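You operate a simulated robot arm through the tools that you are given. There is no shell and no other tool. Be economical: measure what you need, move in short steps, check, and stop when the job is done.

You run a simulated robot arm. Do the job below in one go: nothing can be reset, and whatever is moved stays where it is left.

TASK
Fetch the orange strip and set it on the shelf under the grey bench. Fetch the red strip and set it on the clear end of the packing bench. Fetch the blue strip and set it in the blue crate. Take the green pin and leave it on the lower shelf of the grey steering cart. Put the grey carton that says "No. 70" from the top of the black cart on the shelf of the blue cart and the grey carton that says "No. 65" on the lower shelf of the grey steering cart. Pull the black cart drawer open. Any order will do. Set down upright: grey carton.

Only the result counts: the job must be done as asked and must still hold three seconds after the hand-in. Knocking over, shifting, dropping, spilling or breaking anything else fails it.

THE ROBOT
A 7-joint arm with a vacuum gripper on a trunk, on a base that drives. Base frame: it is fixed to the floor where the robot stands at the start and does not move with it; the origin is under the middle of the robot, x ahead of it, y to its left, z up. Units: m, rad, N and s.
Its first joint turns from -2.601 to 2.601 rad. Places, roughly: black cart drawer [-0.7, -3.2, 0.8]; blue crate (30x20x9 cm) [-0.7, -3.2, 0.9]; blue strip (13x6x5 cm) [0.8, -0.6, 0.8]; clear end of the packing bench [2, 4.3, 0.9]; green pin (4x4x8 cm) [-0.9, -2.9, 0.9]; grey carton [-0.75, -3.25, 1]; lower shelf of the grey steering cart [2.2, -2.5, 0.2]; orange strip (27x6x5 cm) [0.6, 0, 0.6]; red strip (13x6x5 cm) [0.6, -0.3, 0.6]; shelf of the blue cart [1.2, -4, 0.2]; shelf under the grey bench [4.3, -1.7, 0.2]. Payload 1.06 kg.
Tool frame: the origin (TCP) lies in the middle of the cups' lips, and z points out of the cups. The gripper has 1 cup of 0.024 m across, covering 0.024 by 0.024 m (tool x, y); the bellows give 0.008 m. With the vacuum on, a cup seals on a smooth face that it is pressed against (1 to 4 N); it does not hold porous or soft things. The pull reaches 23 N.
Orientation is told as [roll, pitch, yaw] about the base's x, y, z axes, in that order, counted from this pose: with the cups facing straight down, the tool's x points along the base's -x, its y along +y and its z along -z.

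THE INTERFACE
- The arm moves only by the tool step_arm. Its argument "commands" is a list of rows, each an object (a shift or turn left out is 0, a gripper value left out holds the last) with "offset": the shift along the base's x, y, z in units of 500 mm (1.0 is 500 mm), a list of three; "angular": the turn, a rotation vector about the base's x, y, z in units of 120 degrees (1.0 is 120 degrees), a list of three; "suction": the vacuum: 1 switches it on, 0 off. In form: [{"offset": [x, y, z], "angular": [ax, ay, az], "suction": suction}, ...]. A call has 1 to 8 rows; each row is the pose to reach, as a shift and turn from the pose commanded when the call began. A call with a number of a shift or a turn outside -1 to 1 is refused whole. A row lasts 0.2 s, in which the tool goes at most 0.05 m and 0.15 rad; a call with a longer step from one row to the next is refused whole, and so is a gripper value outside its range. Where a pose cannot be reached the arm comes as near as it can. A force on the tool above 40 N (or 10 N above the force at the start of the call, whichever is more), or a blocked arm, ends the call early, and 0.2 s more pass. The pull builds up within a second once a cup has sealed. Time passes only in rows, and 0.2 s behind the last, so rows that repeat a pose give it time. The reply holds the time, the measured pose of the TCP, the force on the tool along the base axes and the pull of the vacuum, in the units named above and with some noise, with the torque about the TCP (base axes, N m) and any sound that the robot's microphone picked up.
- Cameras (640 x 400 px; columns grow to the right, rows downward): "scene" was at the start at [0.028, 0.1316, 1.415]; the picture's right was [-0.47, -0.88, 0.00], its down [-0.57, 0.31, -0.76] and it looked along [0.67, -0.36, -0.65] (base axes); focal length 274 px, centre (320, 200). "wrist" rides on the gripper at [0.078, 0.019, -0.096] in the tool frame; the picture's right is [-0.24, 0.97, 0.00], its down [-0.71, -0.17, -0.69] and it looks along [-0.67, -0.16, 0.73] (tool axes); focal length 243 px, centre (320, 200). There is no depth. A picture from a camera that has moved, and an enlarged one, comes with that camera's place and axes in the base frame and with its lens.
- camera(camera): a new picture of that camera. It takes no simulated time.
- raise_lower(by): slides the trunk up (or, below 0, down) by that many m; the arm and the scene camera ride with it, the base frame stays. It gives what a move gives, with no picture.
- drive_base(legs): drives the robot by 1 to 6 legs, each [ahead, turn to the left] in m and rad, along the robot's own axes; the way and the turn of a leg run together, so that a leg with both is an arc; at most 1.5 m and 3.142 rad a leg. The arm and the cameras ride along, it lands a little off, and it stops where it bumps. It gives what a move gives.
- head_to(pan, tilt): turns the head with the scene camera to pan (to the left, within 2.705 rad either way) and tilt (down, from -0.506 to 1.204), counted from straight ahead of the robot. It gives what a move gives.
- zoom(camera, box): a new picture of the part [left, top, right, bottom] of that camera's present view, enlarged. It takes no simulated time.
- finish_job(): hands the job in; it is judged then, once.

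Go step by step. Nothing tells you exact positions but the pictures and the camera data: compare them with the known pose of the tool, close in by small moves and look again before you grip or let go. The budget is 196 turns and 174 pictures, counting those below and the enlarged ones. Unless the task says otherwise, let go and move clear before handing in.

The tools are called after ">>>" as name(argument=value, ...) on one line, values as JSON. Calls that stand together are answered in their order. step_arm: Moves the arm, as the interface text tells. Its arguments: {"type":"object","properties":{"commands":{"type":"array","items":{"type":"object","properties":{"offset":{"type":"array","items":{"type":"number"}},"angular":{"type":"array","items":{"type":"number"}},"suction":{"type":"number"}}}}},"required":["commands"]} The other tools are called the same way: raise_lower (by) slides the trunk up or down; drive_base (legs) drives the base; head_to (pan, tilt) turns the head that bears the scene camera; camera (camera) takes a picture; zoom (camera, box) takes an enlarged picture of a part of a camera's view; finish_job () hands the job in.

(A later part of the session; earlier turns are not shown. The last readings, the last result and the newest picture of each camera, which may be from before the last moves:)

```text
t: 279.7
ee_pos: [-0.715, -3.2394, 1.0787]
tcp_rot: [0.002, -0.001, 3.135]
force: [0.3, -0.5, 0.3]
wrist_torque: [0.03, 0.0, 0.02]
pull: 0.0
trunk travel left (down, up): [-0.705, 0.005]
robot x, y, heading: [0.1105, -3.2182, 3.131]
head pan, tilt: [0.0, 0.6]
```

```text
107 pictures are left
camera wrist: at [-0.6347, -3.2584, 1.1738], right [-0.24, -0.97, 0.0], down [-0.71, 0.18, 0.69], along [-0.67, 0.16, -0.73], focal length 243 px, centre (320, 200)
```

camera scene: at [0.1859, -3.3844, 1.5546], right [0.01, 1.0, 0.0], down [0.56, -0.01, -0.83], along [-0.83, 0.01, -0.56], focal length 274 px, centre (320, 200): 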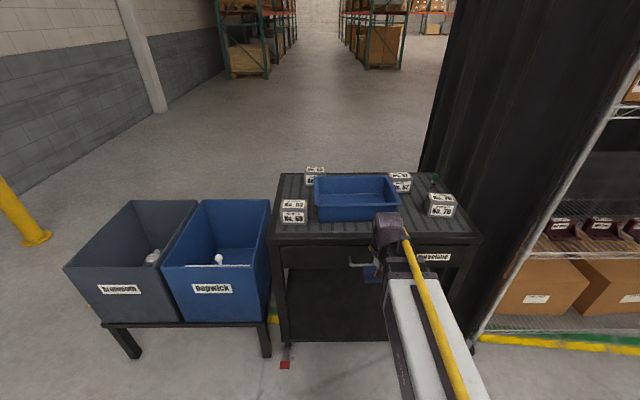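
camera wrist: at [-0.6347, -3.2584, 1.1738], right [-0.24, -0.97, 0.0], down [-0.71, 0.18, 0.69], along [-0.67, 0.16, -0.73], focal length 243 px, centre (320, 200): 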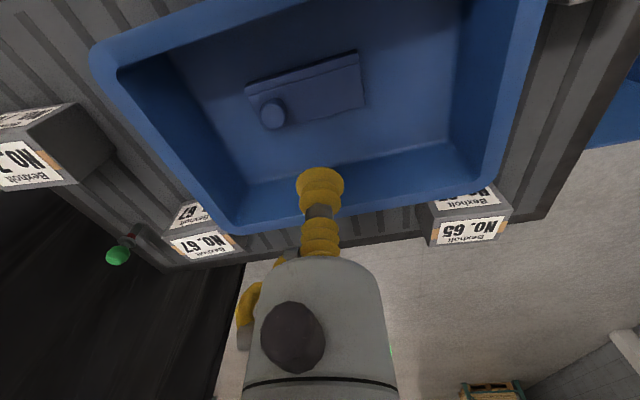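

The blue strip is in the crate. Next is carton No. 70, top centre near (-0.68, -2.91, 0.98); I move above it.

>>> step_arm(commands=[{"offset": [0.01, 0.09, 0]}, {"offset": [0.02, 0.18, 0]}, {"offset": [0.03, 0.27, 0]}, {"offset": [0.04, 0.36, 0]}, {"offset": [0.05, 0.45, 0]}, {"offset": [0.06, 0.54, 0]}, {"offset": [0.07, 0.63, 0]}, {"offset": [0.074, 0.654, 0]}])

>>> camera(camera="wrist")

>>> zoom(camera="scene", box=[380, 160, 520, 280])

```text
t: 281.5
ee_pos: [-0.6794, -2.9138, 1.079]
tcp_rot: [0.002, 0.0, 3.137]
force: [0.5, -0.3, 0.5]
wrist_torque: [0.04, -0.01, 0.04]
pull: 0.0
trunk travel left (down, up): [-0.705, 0.005]
robot x, y, heading: [0.1084, -3.2153, 3.131]
head pan, tilt: [0.0, 0.6]
```

```text
106 pictures are left
camera wrist: at [-0.5999, -2.9314, 1.1742], right [-0.24, -0.97, 0.0], down [-0.71, 0.18, 0.69], along [-0.67, 0.16, -0.73], focal length 243 px, centre (320, 200)
```

wrist: 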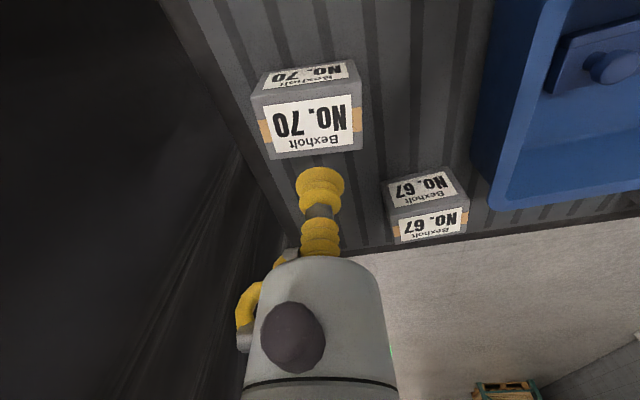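

```text
3.33 times, centred on (450, 220) of scene
camera zoom: at [0.0637, -3.3831, 1.6546], right [0.01, 1.0, 0.0], down [0.56, 0.0, -0.83], along [-0.83, 0.01, -0.56], focal length 913 px, centre (-113, 133)
```

zoom: 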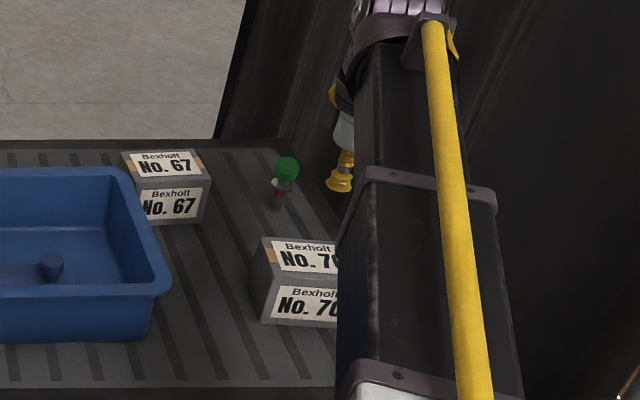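

>>> step_arm(commands=[{"offset": [-0.031, 0.032, -0.06]}, {"offset": [-0.031, 0.032, -0.12]}, {"offset": [-0.031, 0.032, -0.15]}, {"offset": [-0.031, 0.032, -0.15]}])

>>> camera(camera="wrist")

```text
t: 282.5
ee_pos: [-0.6939, -2.8989, 1.0041]
tcp_rot: [0.001, -0.002, 3.135]
force: [0.2, 0.3, -0.1]
wrist_torque: [-0.01, 0.04, -0.03]
pull: 0.1
trunk travel left (down, up): [-0.705, 0.005]
robot x, y, heading: [0.1056, -3.2128, 3.132]
head pan, tilt: [0.0, 0.6]
```

```text
104 pictures are left
camera wrist: at [-0.6151, -2.9179, 1.0985], right [-0.24, -0.97, 0.0], down [-0.71, 0.18, 0.69], along [-0.67, 0.16, -0.73], focal length 243 px, centre (320, 200)
```

wrist: 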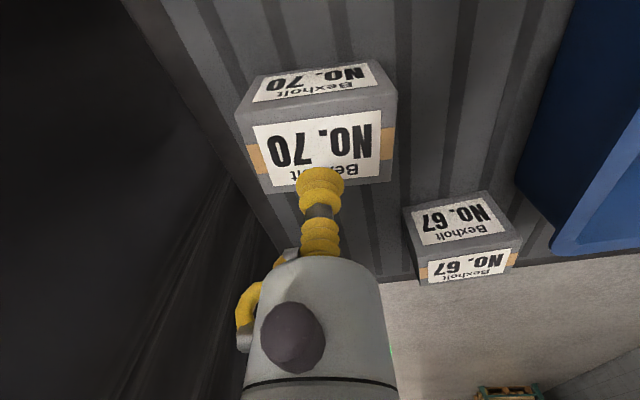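

>>> step_arm(commands=[{"offset": [0.026, -0.004, 0.0], "suction": 1}, {"offset": [0.026, -0.004, -0.01], "suction": 1}, {"offset": [0.026, -0.004, -0.02], "suction": 1}, {"offset": [0.026, -0.004, -0.03], "suction": 1}, {"offset": [0.026, -0.004, -0.04], "suction": 1}])

>>> camera(camera="wrist")

```text
t: 283.7
ee_pos: [-0.6802, -2.9018, 0.9833]
tcp_rot: [0.002, -0.001, 3.134]
force: [-0.6, -0.5, 0.6]
wrist_torque: [0.06, -0.03, 0.02]
pull: 0.0
trunk travel left (down, up): [-0.705, 0.005]
robot x, y, heading: [0.1141, -3.218, 3.134]
head pan, tilt: [0.0, 0.6]
```

```text
103 pictures are left
camera wrist: at [-0.6016, -2.9202, 1.0781], right [-0.24, -0.97, 0.0], down [-0.71, 0.18, 0.69], along [-0.67, 0.16, -0.73], focal length 243 px, centre (320, 200)
```

wrist: 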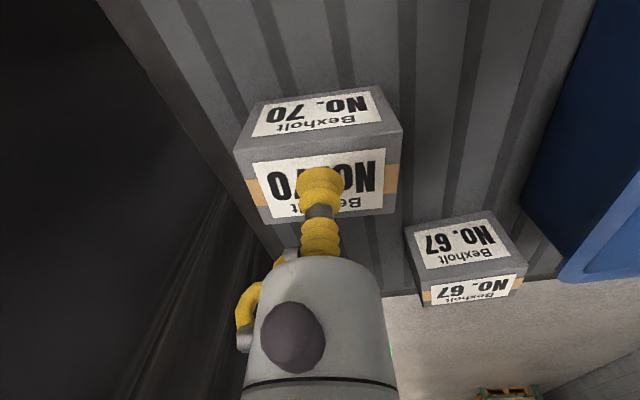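

>>> step_arm(commands=[{"offset": [0.0, 0, -0.01]}, {"offset": [0.0, 0, -0.02]}, {"offset": [0.0, 0, -0.03]}, {"offset": [0.0, 0, -0.04]}, {"offset": [0.0, 0, -0.048]}])

>>> camera(camera="wrist")

```text
t: 284.9
ee_pos: [-0.6807, -2.9006, 0.9603]
tcp_rot: [0.001, 0.0, 3.134]
force: [0.2, 0.2, 0.4]
wrist_torque: [0.01, -0.02, -0.01]
pull: 0.0
trunk travel left (down, up): [-0.705, 0.005]
robot x, y, heading: [0.1115, -3.2168, 3.132]
head pan, tilt: [0.0, 0.6]
```

```text
102 pictures are left
camera wrist: at [-0.601, -2.9194, 1.055], right [-0.24, -0.97, 0.0], down [-0.71, 0.18, 0.69], along [-0.67, 0.16, -0.73], focal length 243 px, centre (320, 200)
```

wrist: 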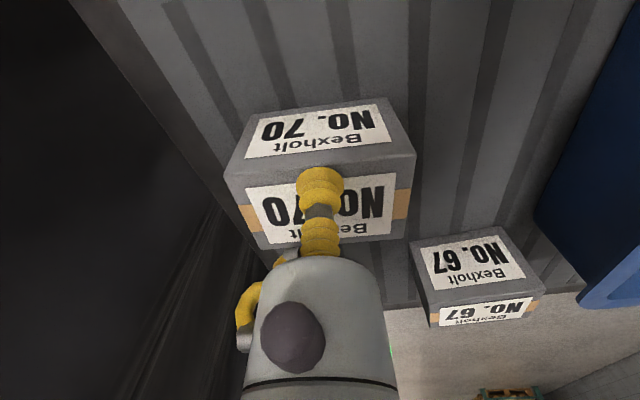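

I'm too near the front edge of its top; I shift 2.5 cm back and continue down.

>>> step_arm(commands=[{"offset": [-0.025, 0.006, 0.01]}, {"offset": [-0.05, 0.01, 0.0]}, {"offset": [-0.05, 0.01, -0.012]}, {"offset": [-0.05, 0.01, -0.022]}, {"offset": [-0.05, 0.01, -0.03]}])

>>> camera(camera="wrist")

```text
t: 286.1
ee_pos: [-0.7052, -2.895, 0.947]
tcp_rot: [-0.001, -0.003, 3.135]
force: [-6.7, 5.5, 21.7]
wrist_torque: [-0.03, -0.07, 0.07]
pull: 22.9
trunk travel left (down, up): [-0.705, 0.005]
robot x, y, heading: [0.1112, -3.2162, 3.137]
head pan, tilt: [0.0, 0.6]
```

```text
101 pictures are left
camera wrist: at [-0.6257, -2.9142, 1.0417], right [-0.24, -0.97, 0.0], down [-0.7, 0.18, 0.69], along [-0.67, 0.17, -0.73], focal length 243 px, centre (320, 200)
```

wrist: 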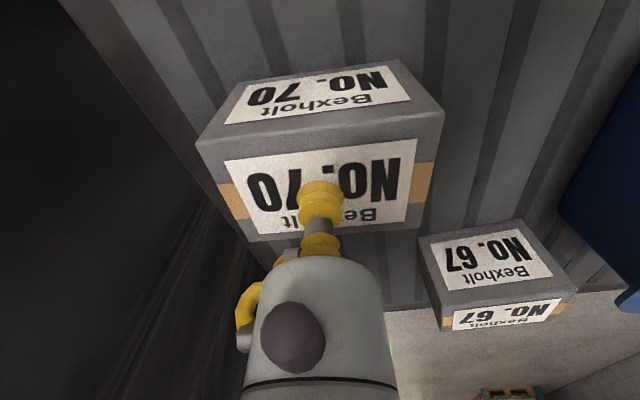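

Sealed on No. 70. I lift it and retract in front of the robot.

>>> step_arm(commands=[{"offset": [0, 0, 0.04]}, {"offset": [0, 0, 0.12]}, {"offset": [0, 0, 0.2]}, {"offset": [0, 0, 0.26]}])

>>> step_arm(commands=[{"offset": [0.09, -0.01, 0]}, {"offset": [0.18, -0.03, 0]}, {"offset": [0.26, -0.08, 0]}, {"offset": [0.32, -0.15, 0]}, {"offset": [0.36, -0.23, 0]}, {"offset": [0.38, -0.32, 0]}, {"offset": [0.38, -0.41, 0]}, {"offset": [0.38, -0.5, 0]}])

>>> camera(camera="wrist")

```text
t: 287.1
ee_pos: [-0.7068, -2.8973, 1.0763]
tcp_rot: [0.002, 0.0, 3.135]
force: [0.0, -0.3, -3.2]
wrist_torque: [0.01, 0.03, 0.05]
pull: 22.6
trunk travel left (down, up): [-0.705, 0.005]
robot x, y, heading: [0.1103, -3.2165, 3.134]
head pan, tilt: [0.0, 0.6]
```

```text
t: 288.9
ee_pos: [-0.5162, -3.1462, 1.0759]
tcp_rot: [0.002, -0.002, 3.136]
force: [-0.3, 1.3, -2.4]
wrist_torque: [-0.02, 0.04, 0.0]
pull: 23.0
trunk travel left (down, up): [-0.705, 0.005]
robot x, y, heading: [0.1076, -3.2128, 3.135]
head pan, tilt: [0.0, 0.6]
```

```text
100 pictures are left
camera wrist: at [-0.4377, -3.1665, 1.1712], right [-0.24, -0.97, 0.0], down [-0.71, 0.18, 0.69], along [-0.67, 0.16, -0.73], focal length 243 px, centre (320, 200)
```

wrist: 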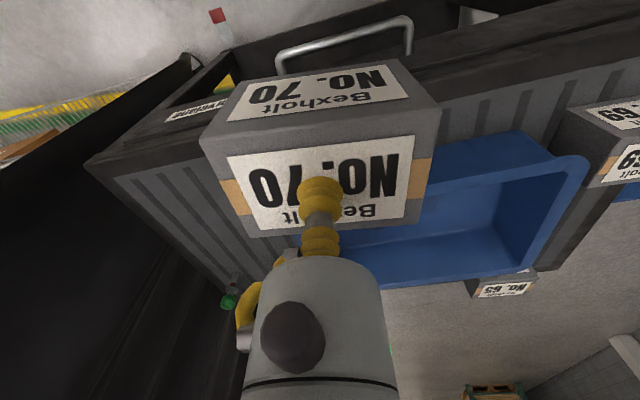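

The carton is held. I back off a little and look at the blue cart behind me.

>>> drive_base(legs=[[-0.2, 0]])

>>> head_to(pan=2.35, tilt=0.5)

>>> camera(camera="scene")

>>> zoom(camera="scene", box=[230, 60, 480, 230])

```text
t: 290.5
ee_pos: [-0.313, -3.1484, 1.0763]
tcp_rot: [0.003, -0.002, 3.136]
force: [0.0, -0.4, -2.8]
wrist_torque: [0.02, 0.02, 0.0]
pull: 22.7
trunk travel left (down, up): [-0.705, 0.005]
robot x, y, heading: [0.3125, -3.2142, 3.132]
head pan, tilt: [0.0, 0.6]
```

```text
t: 292.6
ee_pos: [-0.3145, -3.1488, 1.0759]
tcp_rot: [0.002, -0.001, 3.135]
force: [-0.2, 0.0, -2.5]
wrist_torque: [0.01, 0.05, -0.01]
pull: 22.4
trunk travel left (down, up): [-0.705, 0.005]
robot x, y, heading: [0.3128, -3.218, 3.137]
head pan, tilt: [2.349, 0.499]
```

```text
99 pictures are left
camera scene: at [0.4186, -3.451, 1.6637], right [-0.72, -0.7, 0.0], down [-0.33, 0.34, -0.88], along [0.61, -0.63, -0.48], focal length 274 px, centre (320, 200)
```

scene: 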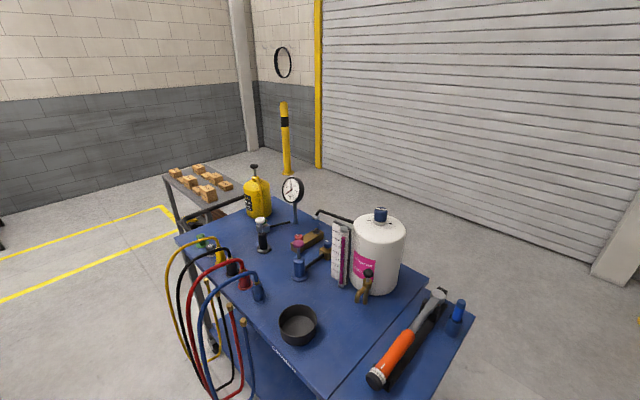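

```text
2.35 times, centred on (355, 145) of scene
camera zoom: at [0.4186, -3.451, 1.6637], right [-0.72, -0.7, 0.0], down [-0.33, 0.34, -0.88], along [0.61, -0.63, -0.48], focal length 644 px, centre (238, 329)
```

zoom: 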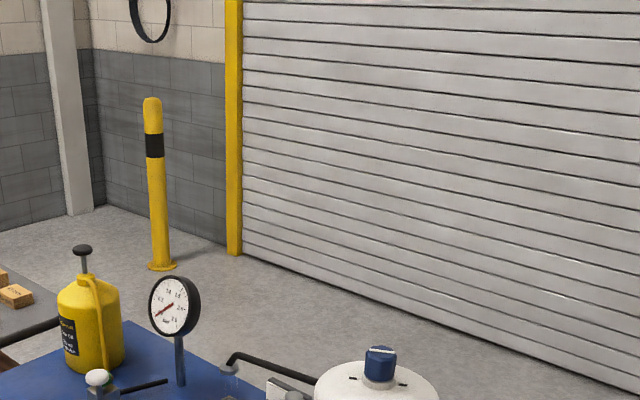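

The hanging yellow hoist is somewhere near (0.7, -2.6); I must locate it and the cart's free side before turning.

>>> head_to(pan=-2.3, tilt=0.5)

>>> camera(camera="scene")

>>> head_to(pan=2.6, tilt=0.9)

>>> camera(camera="scene")

```text
t: 296.4
ee_pos: [-0.3132, -3.1477, 1.0765]
tcp_rot: [0.002, -0.002, 3.135]
force: [0.8, 1.5, -3.0]
wrist_torque: [0.01, 0.0, 0.01]
pull: 22.5
trunk travel left (down, up): [-0.705, 0.005]
robot x, y, heading: [0.3158, -3.2187, 3.136]
head pan, tilt: [-2.3, 0.499]
```

```text
97 pictures are left
camera scene: at [0.4164, -3.3183, 1.6637], right [0.74, -0.67, 0.0], down [-0.32, -0.35, -0.88], along [0.59, 0.65, -0.48], focal length 274 px, centre (320, 200)
```

scene: 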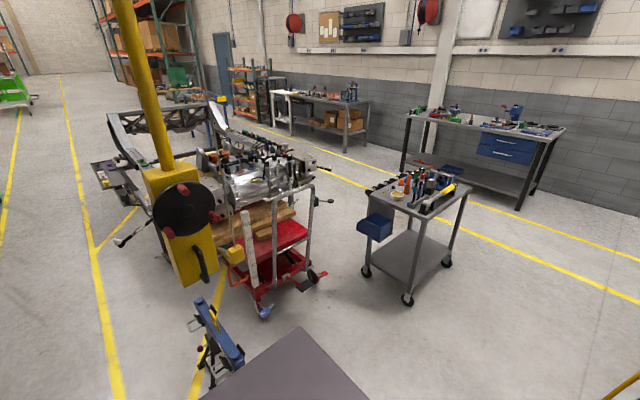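

```text
t: 300.2
ee_pos: [-0.3142, -3.148, 1.0754]
tcp_rot: [0.002, 0.001, 3.134]
force: [-0.2, -0.2, -2.5]
wrist_torque: [0.01, 0.01, 0.0]
pull: 22.8
trunk travel left (down, up): [-0.705, 0.005]
robot x, y, heading: [0.3155, -3.2152, 3.135]
head pan, tilt: [2.601, 0.901]
```

```text
96 pictures are left
camera scene: at [0.4196, -3.4251, 1.6298], right [-0.52, -0.85, 0.0], down [-0.67, 0.41, -0.62], along [0.53, -0.32, -0.78], focal length 274 px, centre (320, 200)
```

scene: 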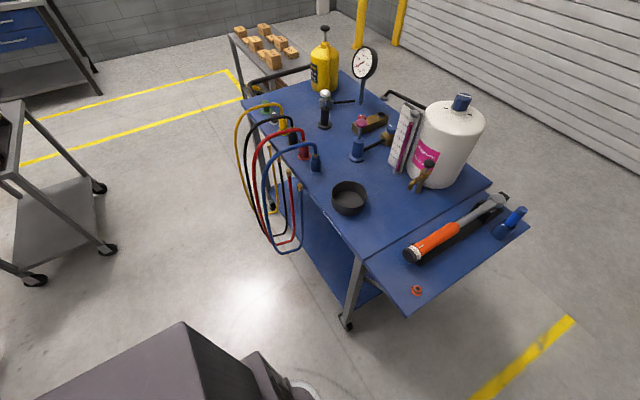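

The hoist hangs near (0.61, -2.34), so it's out of the way. The blue cart's free window on its north side is x 0.72–0.95 (hoses beyond). Plan: lower here, swing the arm to my left, back in parallel to the cart, then reach under. First lower the trunk.

>>> raise_lower(by=-0.4)

>>> raise_lower(by=-0.3)

>>> head_to(pan=0.8, tilt=0.7)

>>> camera(camera="scene")

```text
t: 304.1
ee_pos: [-0.3143, -3.1485, 0.674]
tcp_rot: [0.001, -0.001, 3.135]
force: [-0.4, -0.5, -2.8]
wrist_torque: [0.05, 0.02, 0.03]
pull: 22.9
trunk travel left (down, up): [-0.305, 0.405]
robot x, y, heading: [0.3122, -3.2182, 3.136]
head pan, tilt: [2.601, 0.901]
```

```text
t: 307.1
ee_pos: [-0.3138, -3.1481, 0.3774]
tcp_rot: [0.0, 0.001, 3.135]
force: [0.3, 0.6, -2.4]
wrist_torque: [0.01, 0.03, -0.03]
pull: 23.4
trunk travel left (down, up): [-0.005, 0.705]
robot x, y, heading: [0.3132, -3.2181, 3.131]
head pan, tilt: [2.601, 0.901]
```

```text
t: 308.9
ee_pos: [-0.3135, -3.1475, 0.3762]
tcp_rot: [0.002, 0.0, 3.135]
force: [0.3, 0.2, -2.7]
wrist_torque: [0.02, 0.04, 0.01]
pull: 23.4
trunk travel left (down, up): [-0.005, 0.705]
robot x, y, heading: [0.3153, -3.2163, 3.135]
head pan, tilt: [0.799, 0.7]
```

```text
95 pictures are left
camera scene: at [0.2957, -3.4462, 0.9459], right [-0.71, 0.7, 0.0], down [0.45, 0.46, -0.76], along [-0.54, -0.54, -0.64], focal length 274 px, centre (320, 200)
```

scene: 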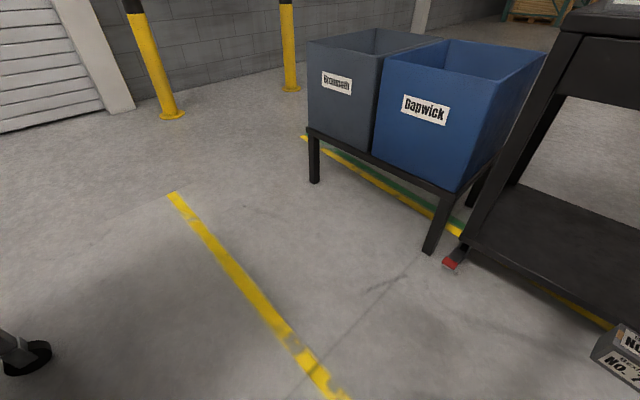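

The trunk is low. Reaching in from the cart's west end with the base facing east may be simpler; I look at that end and its shelf.

>>> head_to(pan=2.1, tilt=0.4)

>>> camera(camera="scene")

```text
t: 310.3
ee_pos: [-0.3125, -3.1485, 0.3768]
tcp_rot: [0.002, 0.001, 3.135]
force: [0.7, 0.4, -2.5]
wrist_torque: [0.04, 0.01, -0.02]
pull: 23.1
trunk travel left (down, up): [-0.005, 0.705]
robot x, y, heading: [0.3146, -3.2141, 3.135]
head pan, tilt: [2.1, 0.4]
```

```text
94 pictures are left
camera scene: at [0.4014, -3.4661, 0.9728], right [-0.87, -0.5, 0.0], down [-0.19, 0.34, -0.92], along [0.46, -0.8, -0.39], focal length 274 px, centre (320, 200)
```

scene: 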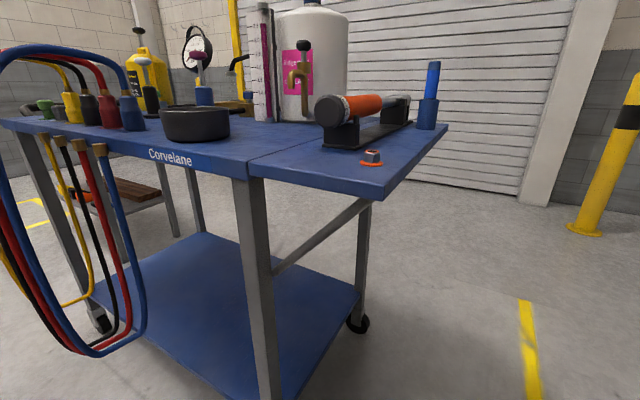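

The west end has a diagonal brace, so the north window (x 0.72–0.95) it is, with the base facing south. I raise everything high for a safe carry first.

>>> raise_lower(by=0.4)

>>> raise_lower(by=0.3)

>>> step_arm(commands=[{"offset": [0.03, -0.04, 0.07]}, {"offset": [0.06, -0.09, 0.14]}, {"offset": [0.09, -0.13, 0.2]}, {"offset": [0.09, -0.13, 0.24]}])

```text
t: 314.1
ee_pos: [-0.3143, -3.1482, 0.776]
tcp_rot: [0.002, -0.003, 3.134]
force: [-1.0, -0.8, -2.3]
wrist_torque: [0.0, 0.0, 0.02]
pull: 22.7
trunk travel left (down, up): [-0.405, 0.305]
robot x, y, heading: [0.3101, -3.2171, 3.131]
head pan, tilt: [2.1, 0.4]
```

```text
t: 317.1
ee_pos: [-0.3118, -3.1478, 1.0766]
tcp_rot: [0.001, 0.002, 3.135]
force: [0.5, 1.5, -2.6]
wrist_torque: [-0.01, 0.01, 0.0]
pull: 23.5
trunk travel left (down, up): [-0.705, 0.005]
robot x, y, heading: [0.3165, -3.2142, 3.135]
head pan, tilt: [2.1, 0.4]
```

```text
t: 318.1
ee_pos: [-0.2691, -3.2142, 1.1963]
tcp_rot: [0.003, 0.001, 3.135]
force: [0.4, 0.1, -2.8]
wrist_torque: [0.03, -0.02, -0.01]
pull: 22.6
trunk travel left (down, up): [-0.705, 0.005]
robot x, y, heading: [0.3121, -3.2154, 3.136]
head pan, tilt: [2.1, 0.4]
```

>>> drive_base(legs=[[0.25, 0], [0, -3.01], [0.76, 0]])

>>> head_to(pan=-1.5, tilt=0.8)

>>> camera(camera="scene")

```text
t: 330.7
ee_pos: [1.391, -3.0701, 1.1959]
tcp_rot: [0.0, 0.001, 0.107]
force: [0.1, -0.4, -2.6]
wrist_torque: [0.0, 0.0, -0.02]
pull: 22.6
trunk travel left (down, up): [-0.705, 0.005]
robot x, y, heading: [0.8093, -3.1306, 0.103]
head pan, tilt: [2.1, 0.4]
```

```text
t: 333.7
ee_pos: [1.3917, -3.0696, 1.1963]
tcp_rot: [0.0, -0.002, 0.105]
force: [-0.2, 0.1, -3.2]
wrist_torque: [0.01, 0.04, 0.0]
pull: 22.7
trunk travel left (down, up): [-0.705, 0.005]
robot x, y, heading: [0.8133, -3.13, 0.107]
head pan, tilt: [-1.499, 0.799]
```

```text
93 pictures are left
camera scene: at [0.762, -3.0442, 1.6377], right [-0.98, -0.17, 0.0], down [-0.13, 0.71, -0.7], along [0.12, -0.69, -0.72], focal length 274 px, centre (320, 200)
```

scene: 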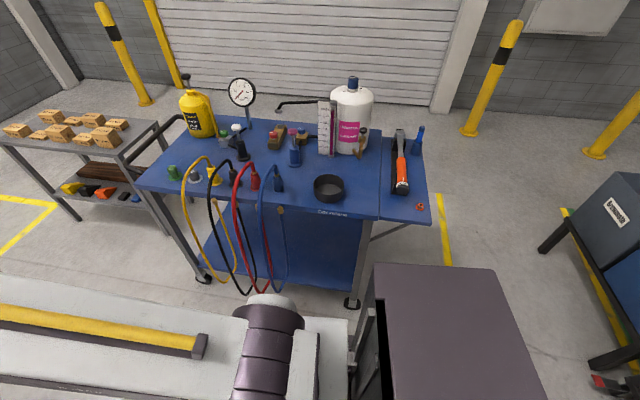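

The window (x 0.72–1.0) is confirmed and the shelf there is empty. I turn to face it.

>>> drive_base(legs=[[0, -1.62]])

>>> head_to(pan=0, tilt=0.9)

>>> camera(camera="scene")

>>> camera(camera="wrist")

```text
t: 338.1
ee_pos: [0.832, -3.7141, 1.1956]
tcp_rot: [0.0, -0.002, -1.536]
force: [0.6, 0.2, -3.6]
wrist_torque: [0.0, 0.01, 0.02]
pull: 23.0
trunk travel left (down, up): [-0.705, 0.005]
robot x, y, heading: [0.8101, -3.1289, -1.537]
head pan, tilt: [-1.499, 0.799]
```

```text
t: 339.7
ee_pos: [0.8332, -3.7137, 1.1958]
tcp_rot: [0.0, 0.0, -1.535]
force: [0.1, -1.4, -2.6]
wrist_torque: [-0.01, 0.01, -0.01]
pull: 23.6
trunk travel left (down, up): [-0.705, 0.005]
robot x, y, heading: [0.813, -3.1335, -1.539]
head pan, tilt: [0.0, 0.901]
```

```text
92 pictures are left
camera scene: at [0.981, -3.1542, 1.6298], right [-1.0, -0.03, 0.0], down [-0.03, 0.78, -0.62], along [0.02, -0.62, -0.78], focal length 274 px, centre (320, 200)
```

scene: 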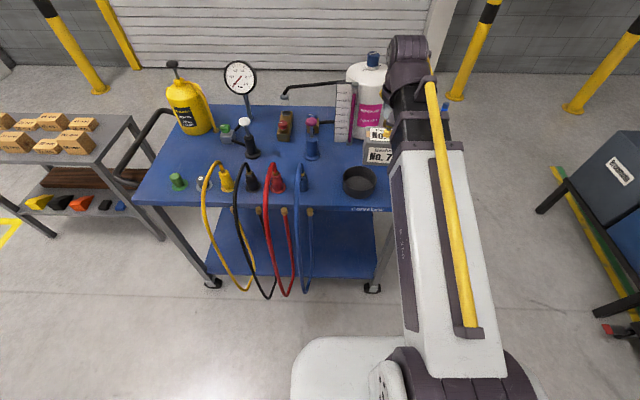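

```text
91 pictures are left
camera wrist: at [0.8499, -3.6343, 1.291], right [0.98, -0.2, 0.0], down [-0.15, -0.71, 0.69], along [-0.14, -0.67, -0.73], focal length 243 px, centre (320, 200)
```

wrist: 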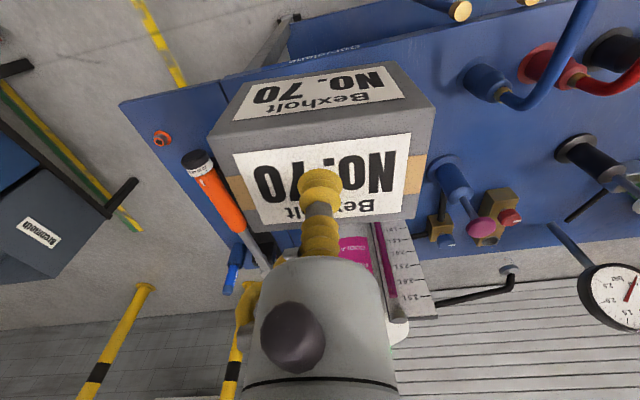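

I need a bit more distance from the cart's edge before lowering: I pull the tool in 4 cm and back up 6 cm.

>>> step_arm(commands=[{"offset": [0.02, 0.03, -0.02]}, {"offset": [0.04, 0.06, -0.04]}, {"offset": [0.05, 0.08, -0.06]}])

>>> head_to(pan=-2.6, tilt=0.8)

>>> camera(camera="scene")

```text
t: 340.5
ee_pos: [0.8562, -3.6739, 1.1672]
tcp_rot: [0.001, -0.001, -1.535]
force: [0.4, -0.7, -2.7]
wrist_torque: [0.02, -0.03, 0.01]
pull: 23.1
trunk travel left (down, up): [-0.705, 0.005]
robot x, y, heading: [0.8141, -3.1298, -1.536]
head pan, tilt: [0.0, 0.901]
```

```text
t: 342.9
ee_pos: [0.8573, -3.6728, 1.1669]
tcp_rot: [0.002, 0.0, -1.535]
force: [-0.5, -0.3, -3.3]
wrist_torque: [0.02, -0.01, -0.01]
pull: 22.9
trunk travel left (down, up): [-0.705, 0.005]
robot x, y, heading: [0.8123, -3.1316, -1.538]
head pan, tilt: [-2.601, 0.799]
```

```text
90 pictures are left
camera scene: at [0.9346, -3.0111, 1.6377], right [0.84, 0.54, 0.0], down [0.39, -0.6, -0.7], along [-0.38, 0.58, -0.72], focal length 274 px, centre (320, 200)
```

scene: 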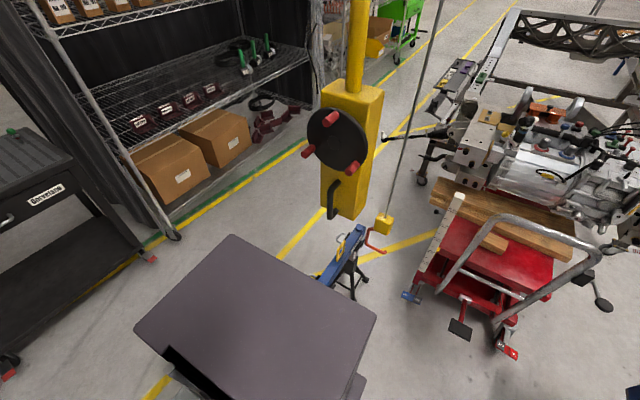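

There is ~0.2 m free behind the body. I back up 8 cm and lower beside the cart.

>>> drive_base(legs=[[-0.08, 0]])

>>> raise_lower(by=-0.4)

>>> head_to(pan=-0.2, tilt=0.7)

>>> camera(camera="scene")

>>> camera(camera="wrist")

```text
t: 343.9
ee_pos: [0.854, -3.5924, 1.167]
tcp_rot: [0.002, -0.001, -1.535]
force: [-0.5, 0.1, -3.0]
wrist_torque: [-0.03, 0.04, 0.01]
pull: 22.6
trunk travel left (down, up): [-0.705, 0.005]
robot x, y, heading: [0.8064, -3.0533, -1.534]
head pan, tilt: [-2.601, 0.799]
```

```text
t: 347.7
ee_pos: [0.8545, -3.593, 0.7666]
tcp_rot: [0.001, -0.001, -1.534]
force: [0.5, -0.6, -3.4]
wrist_torque: [0.01, -0.05, 0.0]
pull: 22.6
trunk travel left (down, up): [-0.305, 0.405]
robot x, y, heading: [0.8069, -3.0536, -1.54]
head pan, tilt: [-2.601, 0.799]
```

```text
t: 349.9
ee_pos: [0.8545, -3.5934, 0.7669]
tcp_rot: [0.003, 0.0, -1.535]
force: [-0.7, 0.0, -2.3]
wrist_torque: [0.05, -0.02, 0.01]
pull: 22.9
trunk travel left (down, up): [-0.305, 0.405]
robot x, y, heading: [0.812, -3.0508, -1.536]
head pan, tilt: [-0.201, 0.7]
```

```text
89 pictures are left
camera scene: at [0.9616, -3.0829, 1.2459], right [-0.99, 0.17, 0.0], down [0.11, 0.64, -0.76], along [-0.13, -0.75, -0.64], focal length 274 px, centre (320, 200)
```

scene: 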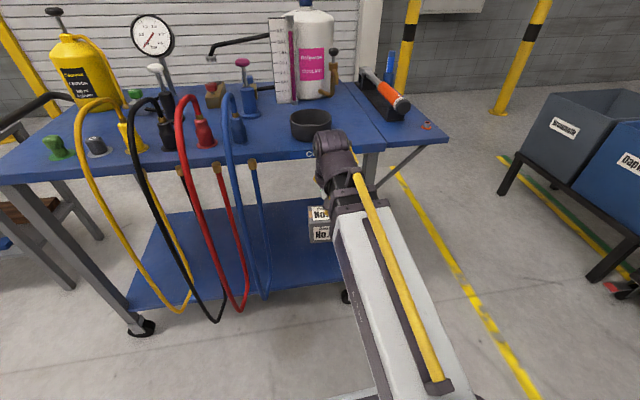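

```text
88 pictures are left
camera wrist: at [0.8712, -3.5143, 0.8613], right [0.98, -0.2, 0.0], down [-0.15, -0.71, 0.69], along [-0.14, -0.67, -0.73], focal length 243 px, centre (320, 200)
```

wrist: 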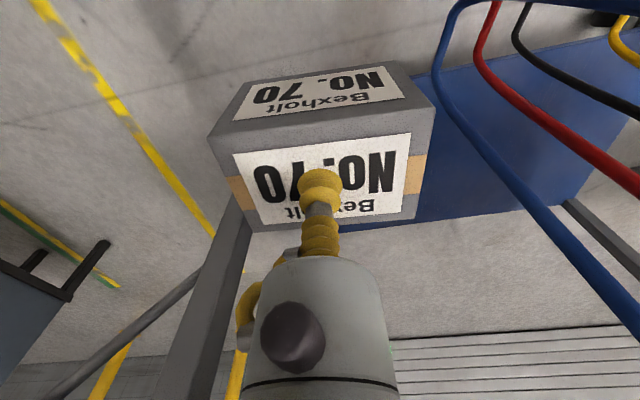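

Clear of leg and hoses. I lower further to shelf entry height.

>>> raise_lower(by=-0.3)

>>> step_arm(commands=[{"offset": [0.0, 0, -0.08]}, {"offset": [0.0, 0, -0.16]}, {"offset": [0.0, 0, -0.22]}, {"offset": [0.0, 0, -0.22]}])

>>> camera(camera="wrist")

>>> camera(camera="scene")

```text
t: 352.9
ee_pos: [0.8534, -3.594, 0.4652]
tcp_rot: [0.003, 0.0, -1.536]
force: [-0.2, -0.4, -3.0]
wrist_torque: [-0.01, 0.0, -0.02]
pull: 23.1
trunk travel left (down, up): [-0.005, 0.705]
robot x, y, heading: [0.81, -3.0472, -1.537]
head pan, tilt: [-0.201, 0.7]
```

```text
t: 353.9
ee_pos: [0.8541, -3.5951, 0.3554]
tcp_rot: [0.001, -0.001, -1.537]
force: [-0.5, -0.5, -2.6]
wrist_torque: [-0.05, 0.02, 0.0]
pull: 22.3
trunk travel left (down, up): [-0.005, 0.705]
robot x, y, heading: [0.8076, -3.0479, -1.537]
head pan, tilt: [-0.201, 0.7]
```

```text
87 pictures are left
camera wrist: at [0.8707, -3.5154, 0.4504], right [0.98, -0.2, 0.0], down [-0.15, -0.71, 0.69], along [-0.14, -0.67, -0.73], focal length 243 px, centre (320, 200)
```

wrist: 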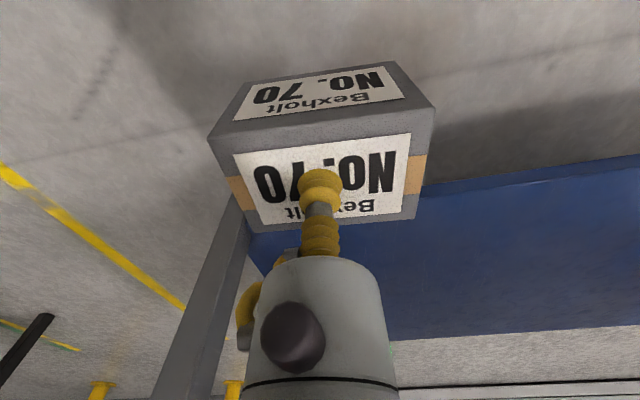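

```text
86 pictures are left
camera scene: at [0.9617, -3.0828, 0.9459], right [-0.99, 0.17, 0.0], down [0.11, 0.64, -0.76], along [-0.13, -0.75, -0.64], focal length 274 px, centre (320, 200)
```

scene: 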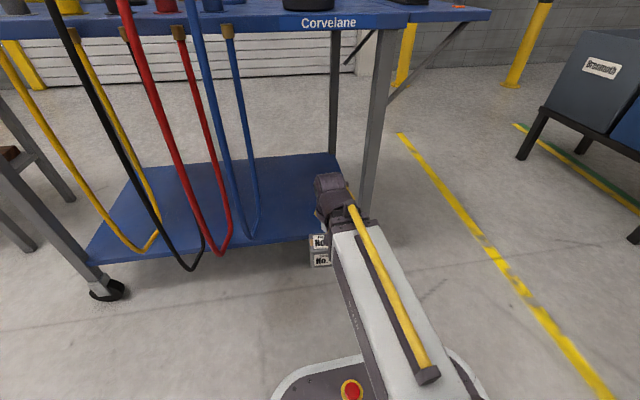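

I extend into the cart shelf by 0.3 m.

>>> step_arm(commands=[{"offset": [0.0, -0.09, 0]}, {"offset": [0.005, -0.18, 0]}, {"offset": [0.01, -0.27, 0]}, {"offset": [0.015, -0.36, 0]}, {"offset": [0.02, -0.45, 0]}, {"offset": [0.02, -0.54, 0]}, {"offset": [0.02, -0.62, 0]}])

>>> camera(camera="wrist")

>>> camera(camera="scene")

```text
t: 355.5
ee_pos: [0.8636, -3.9037, 0.3551]
tcp_rot: [0.002, 0.002, -1.536]
force: [-0.8, -0.1, -2.5]
wrist_torque: [0.02, 0.01, -0.01]
pull: 23.1
trunk travel left (down, up): [-0.005, 0.705]
robot x, y, heading: [0.8072, -3.0484, -1.541]
head pan, tilt: [-0.201, 0.7]
```

```text
85 pictures are left
camera wrist: at [0.8806, -3.825, 0.4512], right [0.98, -0.2, 0.0], down [-0.15, -0.71, 0.69], along [-0.14, -0.67, -0.73], focal length 243 px, centre (320, 200)
```

wrist: 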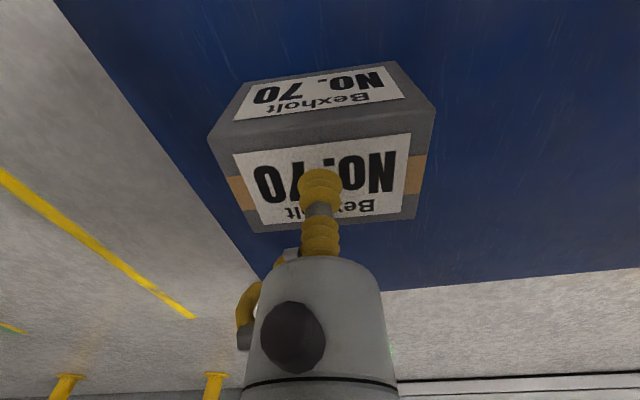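

```text
84 pictures are left
camera scene: at [0.9617, -3.0828, 0.9459], right [-0.99, 0.17, 0.0], down [0.11, 0.64, -0.76], along [-0.13, -0.75, -0.64], focal length 274 px, centre (320, 200)
```

scene: 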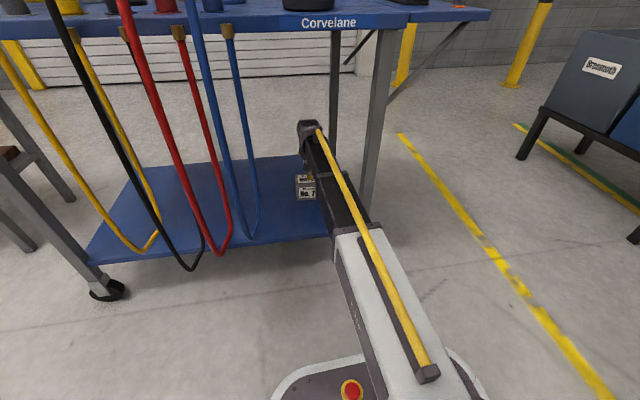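

Well over the shelf. I lower it.

>>> step_arm(commands=[{"offset": [0, 0, -0.04]}, {"offset": [0, 0, -0.07]}, {"offset": [0, 0, -0.09]}, {"offset": [0, 0, -0.105]}, {"offset": [0, 0, -0.12]}, {"offset": [0, 0, -0.13]}])

>>> zoom(camera="scene", box=[250, 110, 390, 240])

```text
t: 356.9
ee_pos: [0.8642, -3.9044, 0.2934]
tcp_rot: [0.0, -0.006, -1.534]
force: [-1.7, -3.3, 21.6]
wrist_torque: [0.06, -0.01, 0.02]
pull: 22.7
trunk travel left (down, up): [-0.005, 0.705]
robot x, y, heading: [0.8092, -3.0501, -1.541]
head pan, tilt: [-0.201, 0.7]
```

```text
3.08 times, centred on (320, 175) of scene
camera zoom: at [0.9615, -3.0814, 0.9464], right [-0.99, 0.17, 0.0], down [0.11, 0.63, -0.77], along [-0.13, -0.76, -0.64], focal length 842 px, centre (320, 277)
```

zoom: 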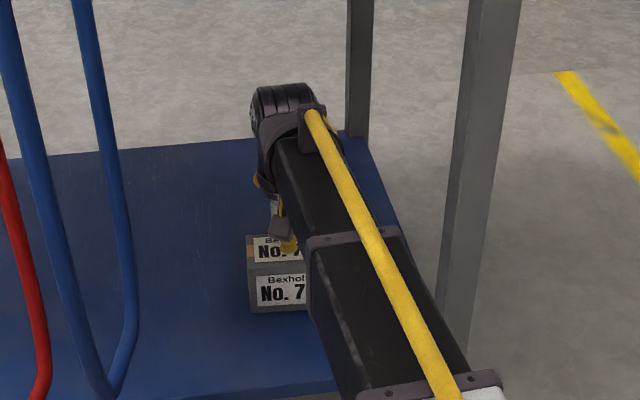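

Contact, standing upright. I release, rise slightly and withdraw the same way.

>>> step_arm(commands=[{"offset": [0, 0, 0.008]}, {"offset": [0, 0, 0.008], "suction": 0}, {"offset": [0, 0, 0.008]}, {"offset": [0, 0, 0.008]}, {"offset": [0, 0, 0.03]}, {"offset": [0, 0, 0.09]}])

>>> step_arm(commands=[{"offset": [0.0, 0.09, 0]}, {"offset": [-0.005, 0.18, 0]}, {"offset": [-0.01, 0.27, 0]}, {"offset": [-0.015, 0.36, 0]}, {"offset": [-0.02, 0.45, 0]}, {"offset": [-0.02, 0.54, 0]}, {"offset": [-0.02, 0.61, 0]}])

>>> camera(camera="scene")

```text
t: 358.3
ee_pos: [0.8625, -3.9043, 0.3366]
tcp_rot: [0.002, -0.003, -1.535]
force: [-0.6, -0.1, -0.4]
wrist_torque: [0.01, -0.03, 0.02]
pull: 0.0
trunk travel left (down, up): [-0.005, 0.705]
robot x, y, heading: [0.8083, -3.0463, -1.544]
head pan, tilt: [-0.201, 0.7]
```

```text
t: 359.9
ee_pos: [0.8521, -3.5977, 0.3363]
tcp_rot: [0.003, 0.0, -1.536]
force: [-0.4, -0.1, 1.0]
wrist_torque: [0.01, -0.01, 0.01]
pull: 0.1
trunk travel left (down, up): [-0.005, 0.705]
robot x, y, heading: [0.8085, -3.054, -1.535]
head pan, tilt: [-0.201, 0.7]
```

```text
82 pictures are left
camera scene: at [0.9617, -3.0828, 0.9459], right [-0.99, 0.17, 0.0], down [0.11, 0.64, -0.76], along [-0.13, -0.75, -0.64], focal length 274 px, centre (320, 200)
```

scene: 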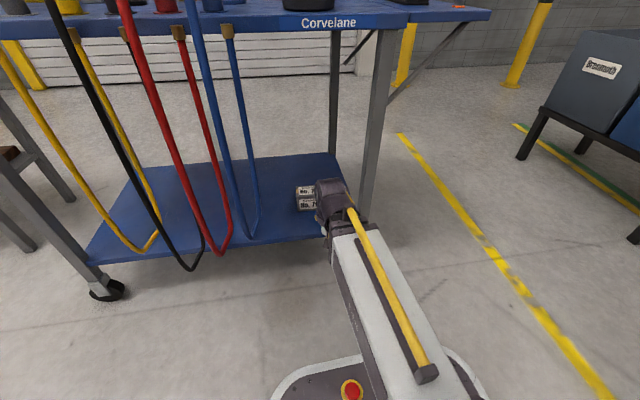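

No. 70 stands on the blue cart's shelf. I raise up and retrace the path back to the black cart.

>>> raise_lower(by=0.4)

>>> raise_lower(by=0.3)

>>> step_arm(commands=[{"offset": [0, -0.03, 0.08]}, {"offset": [0, -0.06, 0.16]}, {"offset": [0, -0.08, 0.24]}, {"offset": [0, -0.08, 0.28]}])

>>> drive_base(legs=[[0.08, 0], [0, 1.64], [-0.76, 0], [0, 3.03]])

```text
t: 363.8
ee_pos: [0.8527, -3.5992, 0.7377]
tcp_rot: [0.001, -0.003, -1.534]
force: [0.1, 0.4, -0.1]
wrist_torque: [0.02, -0.01, 0.03]
pull: 0.0
trunk travel left (down, up): [-0.405, 0.305]
robot x, y, heading: [0.8089, -3.0533, -1.537]
head pan, tilt: [-0.201, 0.7]
```

```text
t: 366.8
ee_pos: [0.8521, -3.6002, 1.0363]
tcp_rot: [0.003, 0.0, -1.537]
force: [0.2, 0.1, 1.2]
wrist_torque: [-0.01, -0.02, -0.02]
pull: 0.1
trunk travel left (down, up): [-0.705, 0.005]
robot x, y, heading: [0.8112, -3.0524, -1.536]
head pan, tilt: [-0.201, 0.7]
```

```text
t: 367.8
ee_pos: [0.852, -3.6369, 1.1773]
tcp_rot: [0.002, 0.001, -1.535]
force: [-0.5, -0.6, -0.1]
wrist_torque: [-0.03, 0.01, -0.04]
pull: 0.3
trunk travel left (down, up): [-0.705, 0.005]
robot x, y, heading: [0.805, -3.0517, -1.539]
head pan, tilt: [-0.201, 0.7]
```

```text
t: 383.5
ee_pos: [-0.5121, -3.2393, 1.1771]
tcp_rot: [0.003, 0.0, 3.139]
force: [0.4, 0.2, -0.1]
wrist_torque: [-0.02, -0.01, 0.01]
pull: 0.0
trunk travel left (down, up): [-0.705, 0.005]
robot x, y, heading: [0.0783, -3.2173, 3.139]
head pan, tilt: [-0.201, 0.7]
```

Back at the black cart. I move in 0.11 m and look at carton No. 65 and the pin.

>>> drive_base(legs=[[0.11, 0]])

>>> camera(camera="wrist")

>>> head_to(pan=0, tilt=0.7)

>>> camera(camera="scene")

```text
t: 384.7
ee_pos: [-0.6244, -3.2378, 1.1769]
tcp_rot: [0.003, 0.001, 3.139]
force: [0.0, 0.2, -0.1]
wrist_torque: [0.02, -0.03, -0.01]
pull: 0.1
trunk travel left (down, up): [-0.705, 0.005]
robot x, y, heading: [-0.0383, -3.2163, 3.142]
head pan, tilt: [-0.201, 0.7]
```

```text
81 pictures are left
camera wrist: at [-0.5447, -3.2572, 1.2722], right [-0.24, -0.97, 0.0], down [-0.71, 0.17, 0.69], along [-0.67, 0.16, -0.73], focal length 243 px, centre (320, 200)
```

wrist: 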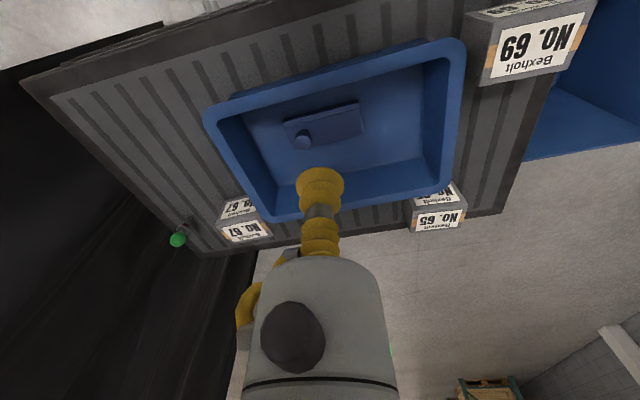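

```text
t: 385.4
ee_pos: [-0.6236, -3.2377, 1.1771]
tcp_rot: [0.001, 0.0, 3.138]
force: [-0.2, 0.4, 0.3]
wrist_torque: [0.0, 0.0, 0.0]
pull: 0.1
trunk travel left (down, up): [-0.705, 0.005]
robot x, y, heading: [-0.038, -3.2193, 3.135]
head pan, tilt: [0.0, 0.7]
```

```text
80 pictures are left
camera scene: at [-0.0782, -3.3861, 1.6459], right [0.01, 1.0, 0.0], down [0.64, 0.0, -0.76], along [-0.76, 0.0, -0.64], focal length 274 px, centre (320, 200)
```

scene: 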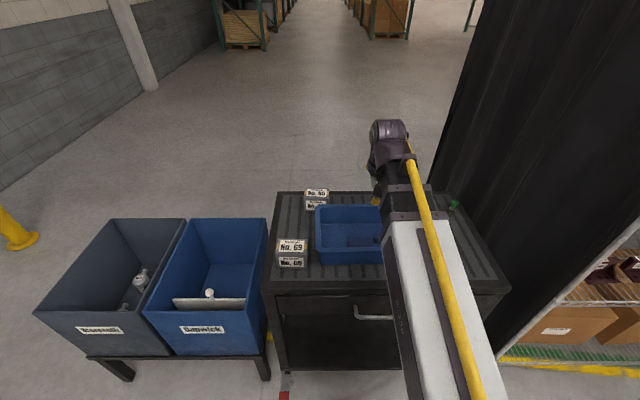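

Carton 65's top is near (-0.948, -3.402, 0.948). I move above it.

>>> step_arm(commands=[{"offset": [-0.08, -0.041, -0.03]}, {"offset": [-0.16, -0.082, -0.06]}, {"offset": [-0.24, -0.123, -0.09]}, {"offset": [-0.32, -0.164, -0.12]}, {"offset": [-0.4, -0.205, -0.15]}, {"offset": [-0.48, -0.246, -0.18]}, {"offset": [-0.56, -0.287, -0.21]}, {"offset": [-0.64, -0.328, -0.25]}])

>>> camera(camera="wrist")

```text
t: 387.2
ee_pos: [-0.947, -3.4038, 1.0524]
tcp_rot: [0.0, -0.002, 3.137]
force: [0.2, 0.1, 0.1]
wrist_torque: [-0.02, 0.02, 0.03]
pull: 0.0
trunk travel left (down, up): [-0.705, 0.005]
robot x, y, heading: [-0.0349, -3.2191, 3.137]
head pan, tilt: [0.0, 0.7]
```

```text
79 pictures are left
camera wrist: at [-0.8677, -3.4227, 1.147], right [-0.24, -0.97, 0.0], down [-0.71, 0.17, 0.69], along [-0.67, 0.16, -0.73], focal length 243 px, centre (320, 200)
```

wrist: 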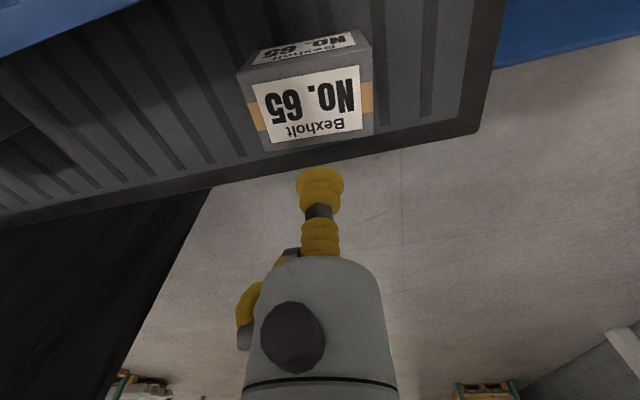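

>>> step_arm(commands=[{"offset": [0.004, 0.018, -0.08], "suction": 1}, {"offset": [0.004, 0.018, -0.14], "suction": 1}, {"offset": [0.004, 0.018, -0.17], "suction": 1}, {"offset": [0.004, 0.018, -0.19], "suction": 1}, {"offset": [0.004, 0.018, -0.2], "suction": 1}, {"offset": [0.004, 0.018, -0.206], "suction": 1}])

>>> camera(camera="wrist")

```text
t: 388.6
ee_pos: [-0.9416, -3.3936, 0.9505]
tcp_rot: [0.001, -0.003, 3.138]
force: [-5.8, -0.6, 19.2]
wrist_torque: [-0.03, -0.04, 0.04]
pull: 22.3
trunk travel left (down, up): [-0.705, 0.005]
robot x, y, heading: [-0.0349, -3.2149, 3.142]
head pan, tilt: [0.0, 0.7]
```

```text
78 pictures are left
camera wrist: at [-0.8621, -3.4121, 1.0459], right [-0.24, -0.97, 0.0], down [-0.7, 0.17, 0.69], along [-0.67, 0.16, -0.73], focal length 243 px, centre (320, 200)
```

wrist: 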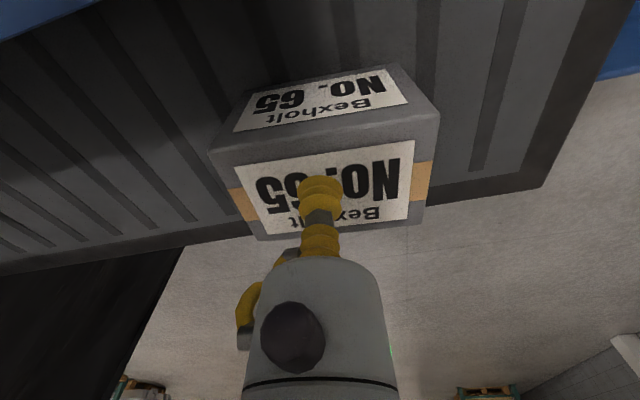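

Sealed on No. 65. I lift high and retract over the crate.

>>> step_arm(commands=[{"offset": [0, 0, 0.05]}, {"offset": [0, 0, 0.13]}, {"offset": [0, 0, 0.22]}, {"offset": [0, 0, 0.31]}, {"offset": [0, 0, 0.4]}, {"offset": [0, 0, 0.48]}])

>>> step_arm(commands=[{"offset": [0.09, 0.04, 0]}, {"offset": [0.175, 0.08, 0]}, {"offset": [0.26, 0.12, 0]}, {"offset": [0.345, 0.16, 0]}, {"offset": [0.43, 0.2, 0]}, {"offset": [0.515, 0.24, 0]}, {"offset": [0.6, 0.28, 0]}, {"offset": [0.64, 0.33, 0]}])

>>> camera(camera="wrist")

```text
t: 390.1
ee_pos: [-0.9411, -3.3922, 1.189]
tcp_rot: [0.001, 0.0, 3.137]
force: [-0.5, -0.6, -2.8]
wrist_torque: [0.01, 0.01, -0.03]
pull: 23.7
trunk travel left (down, up): [-0.705, 0.005]
robot x, y, heading: [-0.0346, -3.2199, 3.141]
head pan, tilt: [0.0, 0.7]
```

```text
t: 391.9
ee_pos: [-0.6215, -3.2271, 1.1883]
tcp_rot: [0.001, -0.002, 3.137]
force: [-0.1, 0.4, -3.1]
wrist_torque: [-0.02, -0.05, -0.01]
pull: 23.1
trunk travel left (down, up): [-0.705, 0.005]
robot x, y, heading: [-0.0313, -3.2187, 3.141]
head pan, tilt: [0.0, 0.7]
```

```text
77 pictures are left
camera wrist: at [-0.5414, -3.2457, 1.2836], right [-0.24, -0.97, 0.0], down [-0.71, 0.17, 0.69], along [-0.67, 0.16, -0.73], focal length 243 px, centre (320, 200)
```

wrist: 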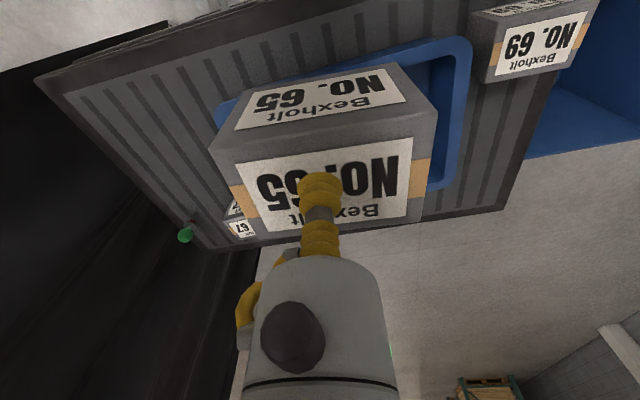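

No. 65 is held. I'll serve the steering cart from its open south side: drive east at y ≈ -3.1, then to (2.3, -3.35) and face north.

>>> drive_base(legs=[[-0.1, 0], [0, -3.04], [1.5, 0]])

>>> head_to(pan=0.2, tilt=0.6)

>>> camera(camera="scene")

```text
t: 407.1
ee_pos: [2.1312, -3.0602, 1.1878]
tcp_rot: [0.002, 0.001, 0.061]
force: [0.4, 0.1, -2.5]
wrist_torque: [-0.01, -0.01, -0.01]
pull: 22.8
trunk travel left (down, up): [-0.705, 0.005]
robot x, y, heading: [1.5486, -3.1103, 0.06]
head pan, tilt: [0.0, 0.7]
```

```text
t: 407.8
ee_pos: [2.1307, -3.0612, 1.189]
tcp_rot: [0.001, 0.001, 0.06]
force: [0.2, 1.1, -2.6]
wrist_torque: [-0.01, -0.03, 0.03]
pull: 22.8
trunk travel left (down, up): [-0.705, 0.005]
robot x, y, heading: [1.5473, -3.1096, 0.064]
head pan, tilt: [0.201, 0.6]
```

```text
76 pictures are left
camera scene: at [1.5762, -2.9171, 1.6545], right [0.26, -0.97, 0.0], down [-0.55, -0.15, -0.82], along [0.8, 0.21, -0.57], focal length 274 px, centre (320, 200)
```

scene: 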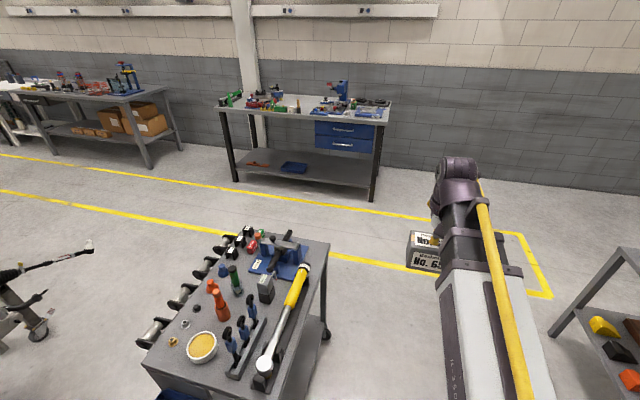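

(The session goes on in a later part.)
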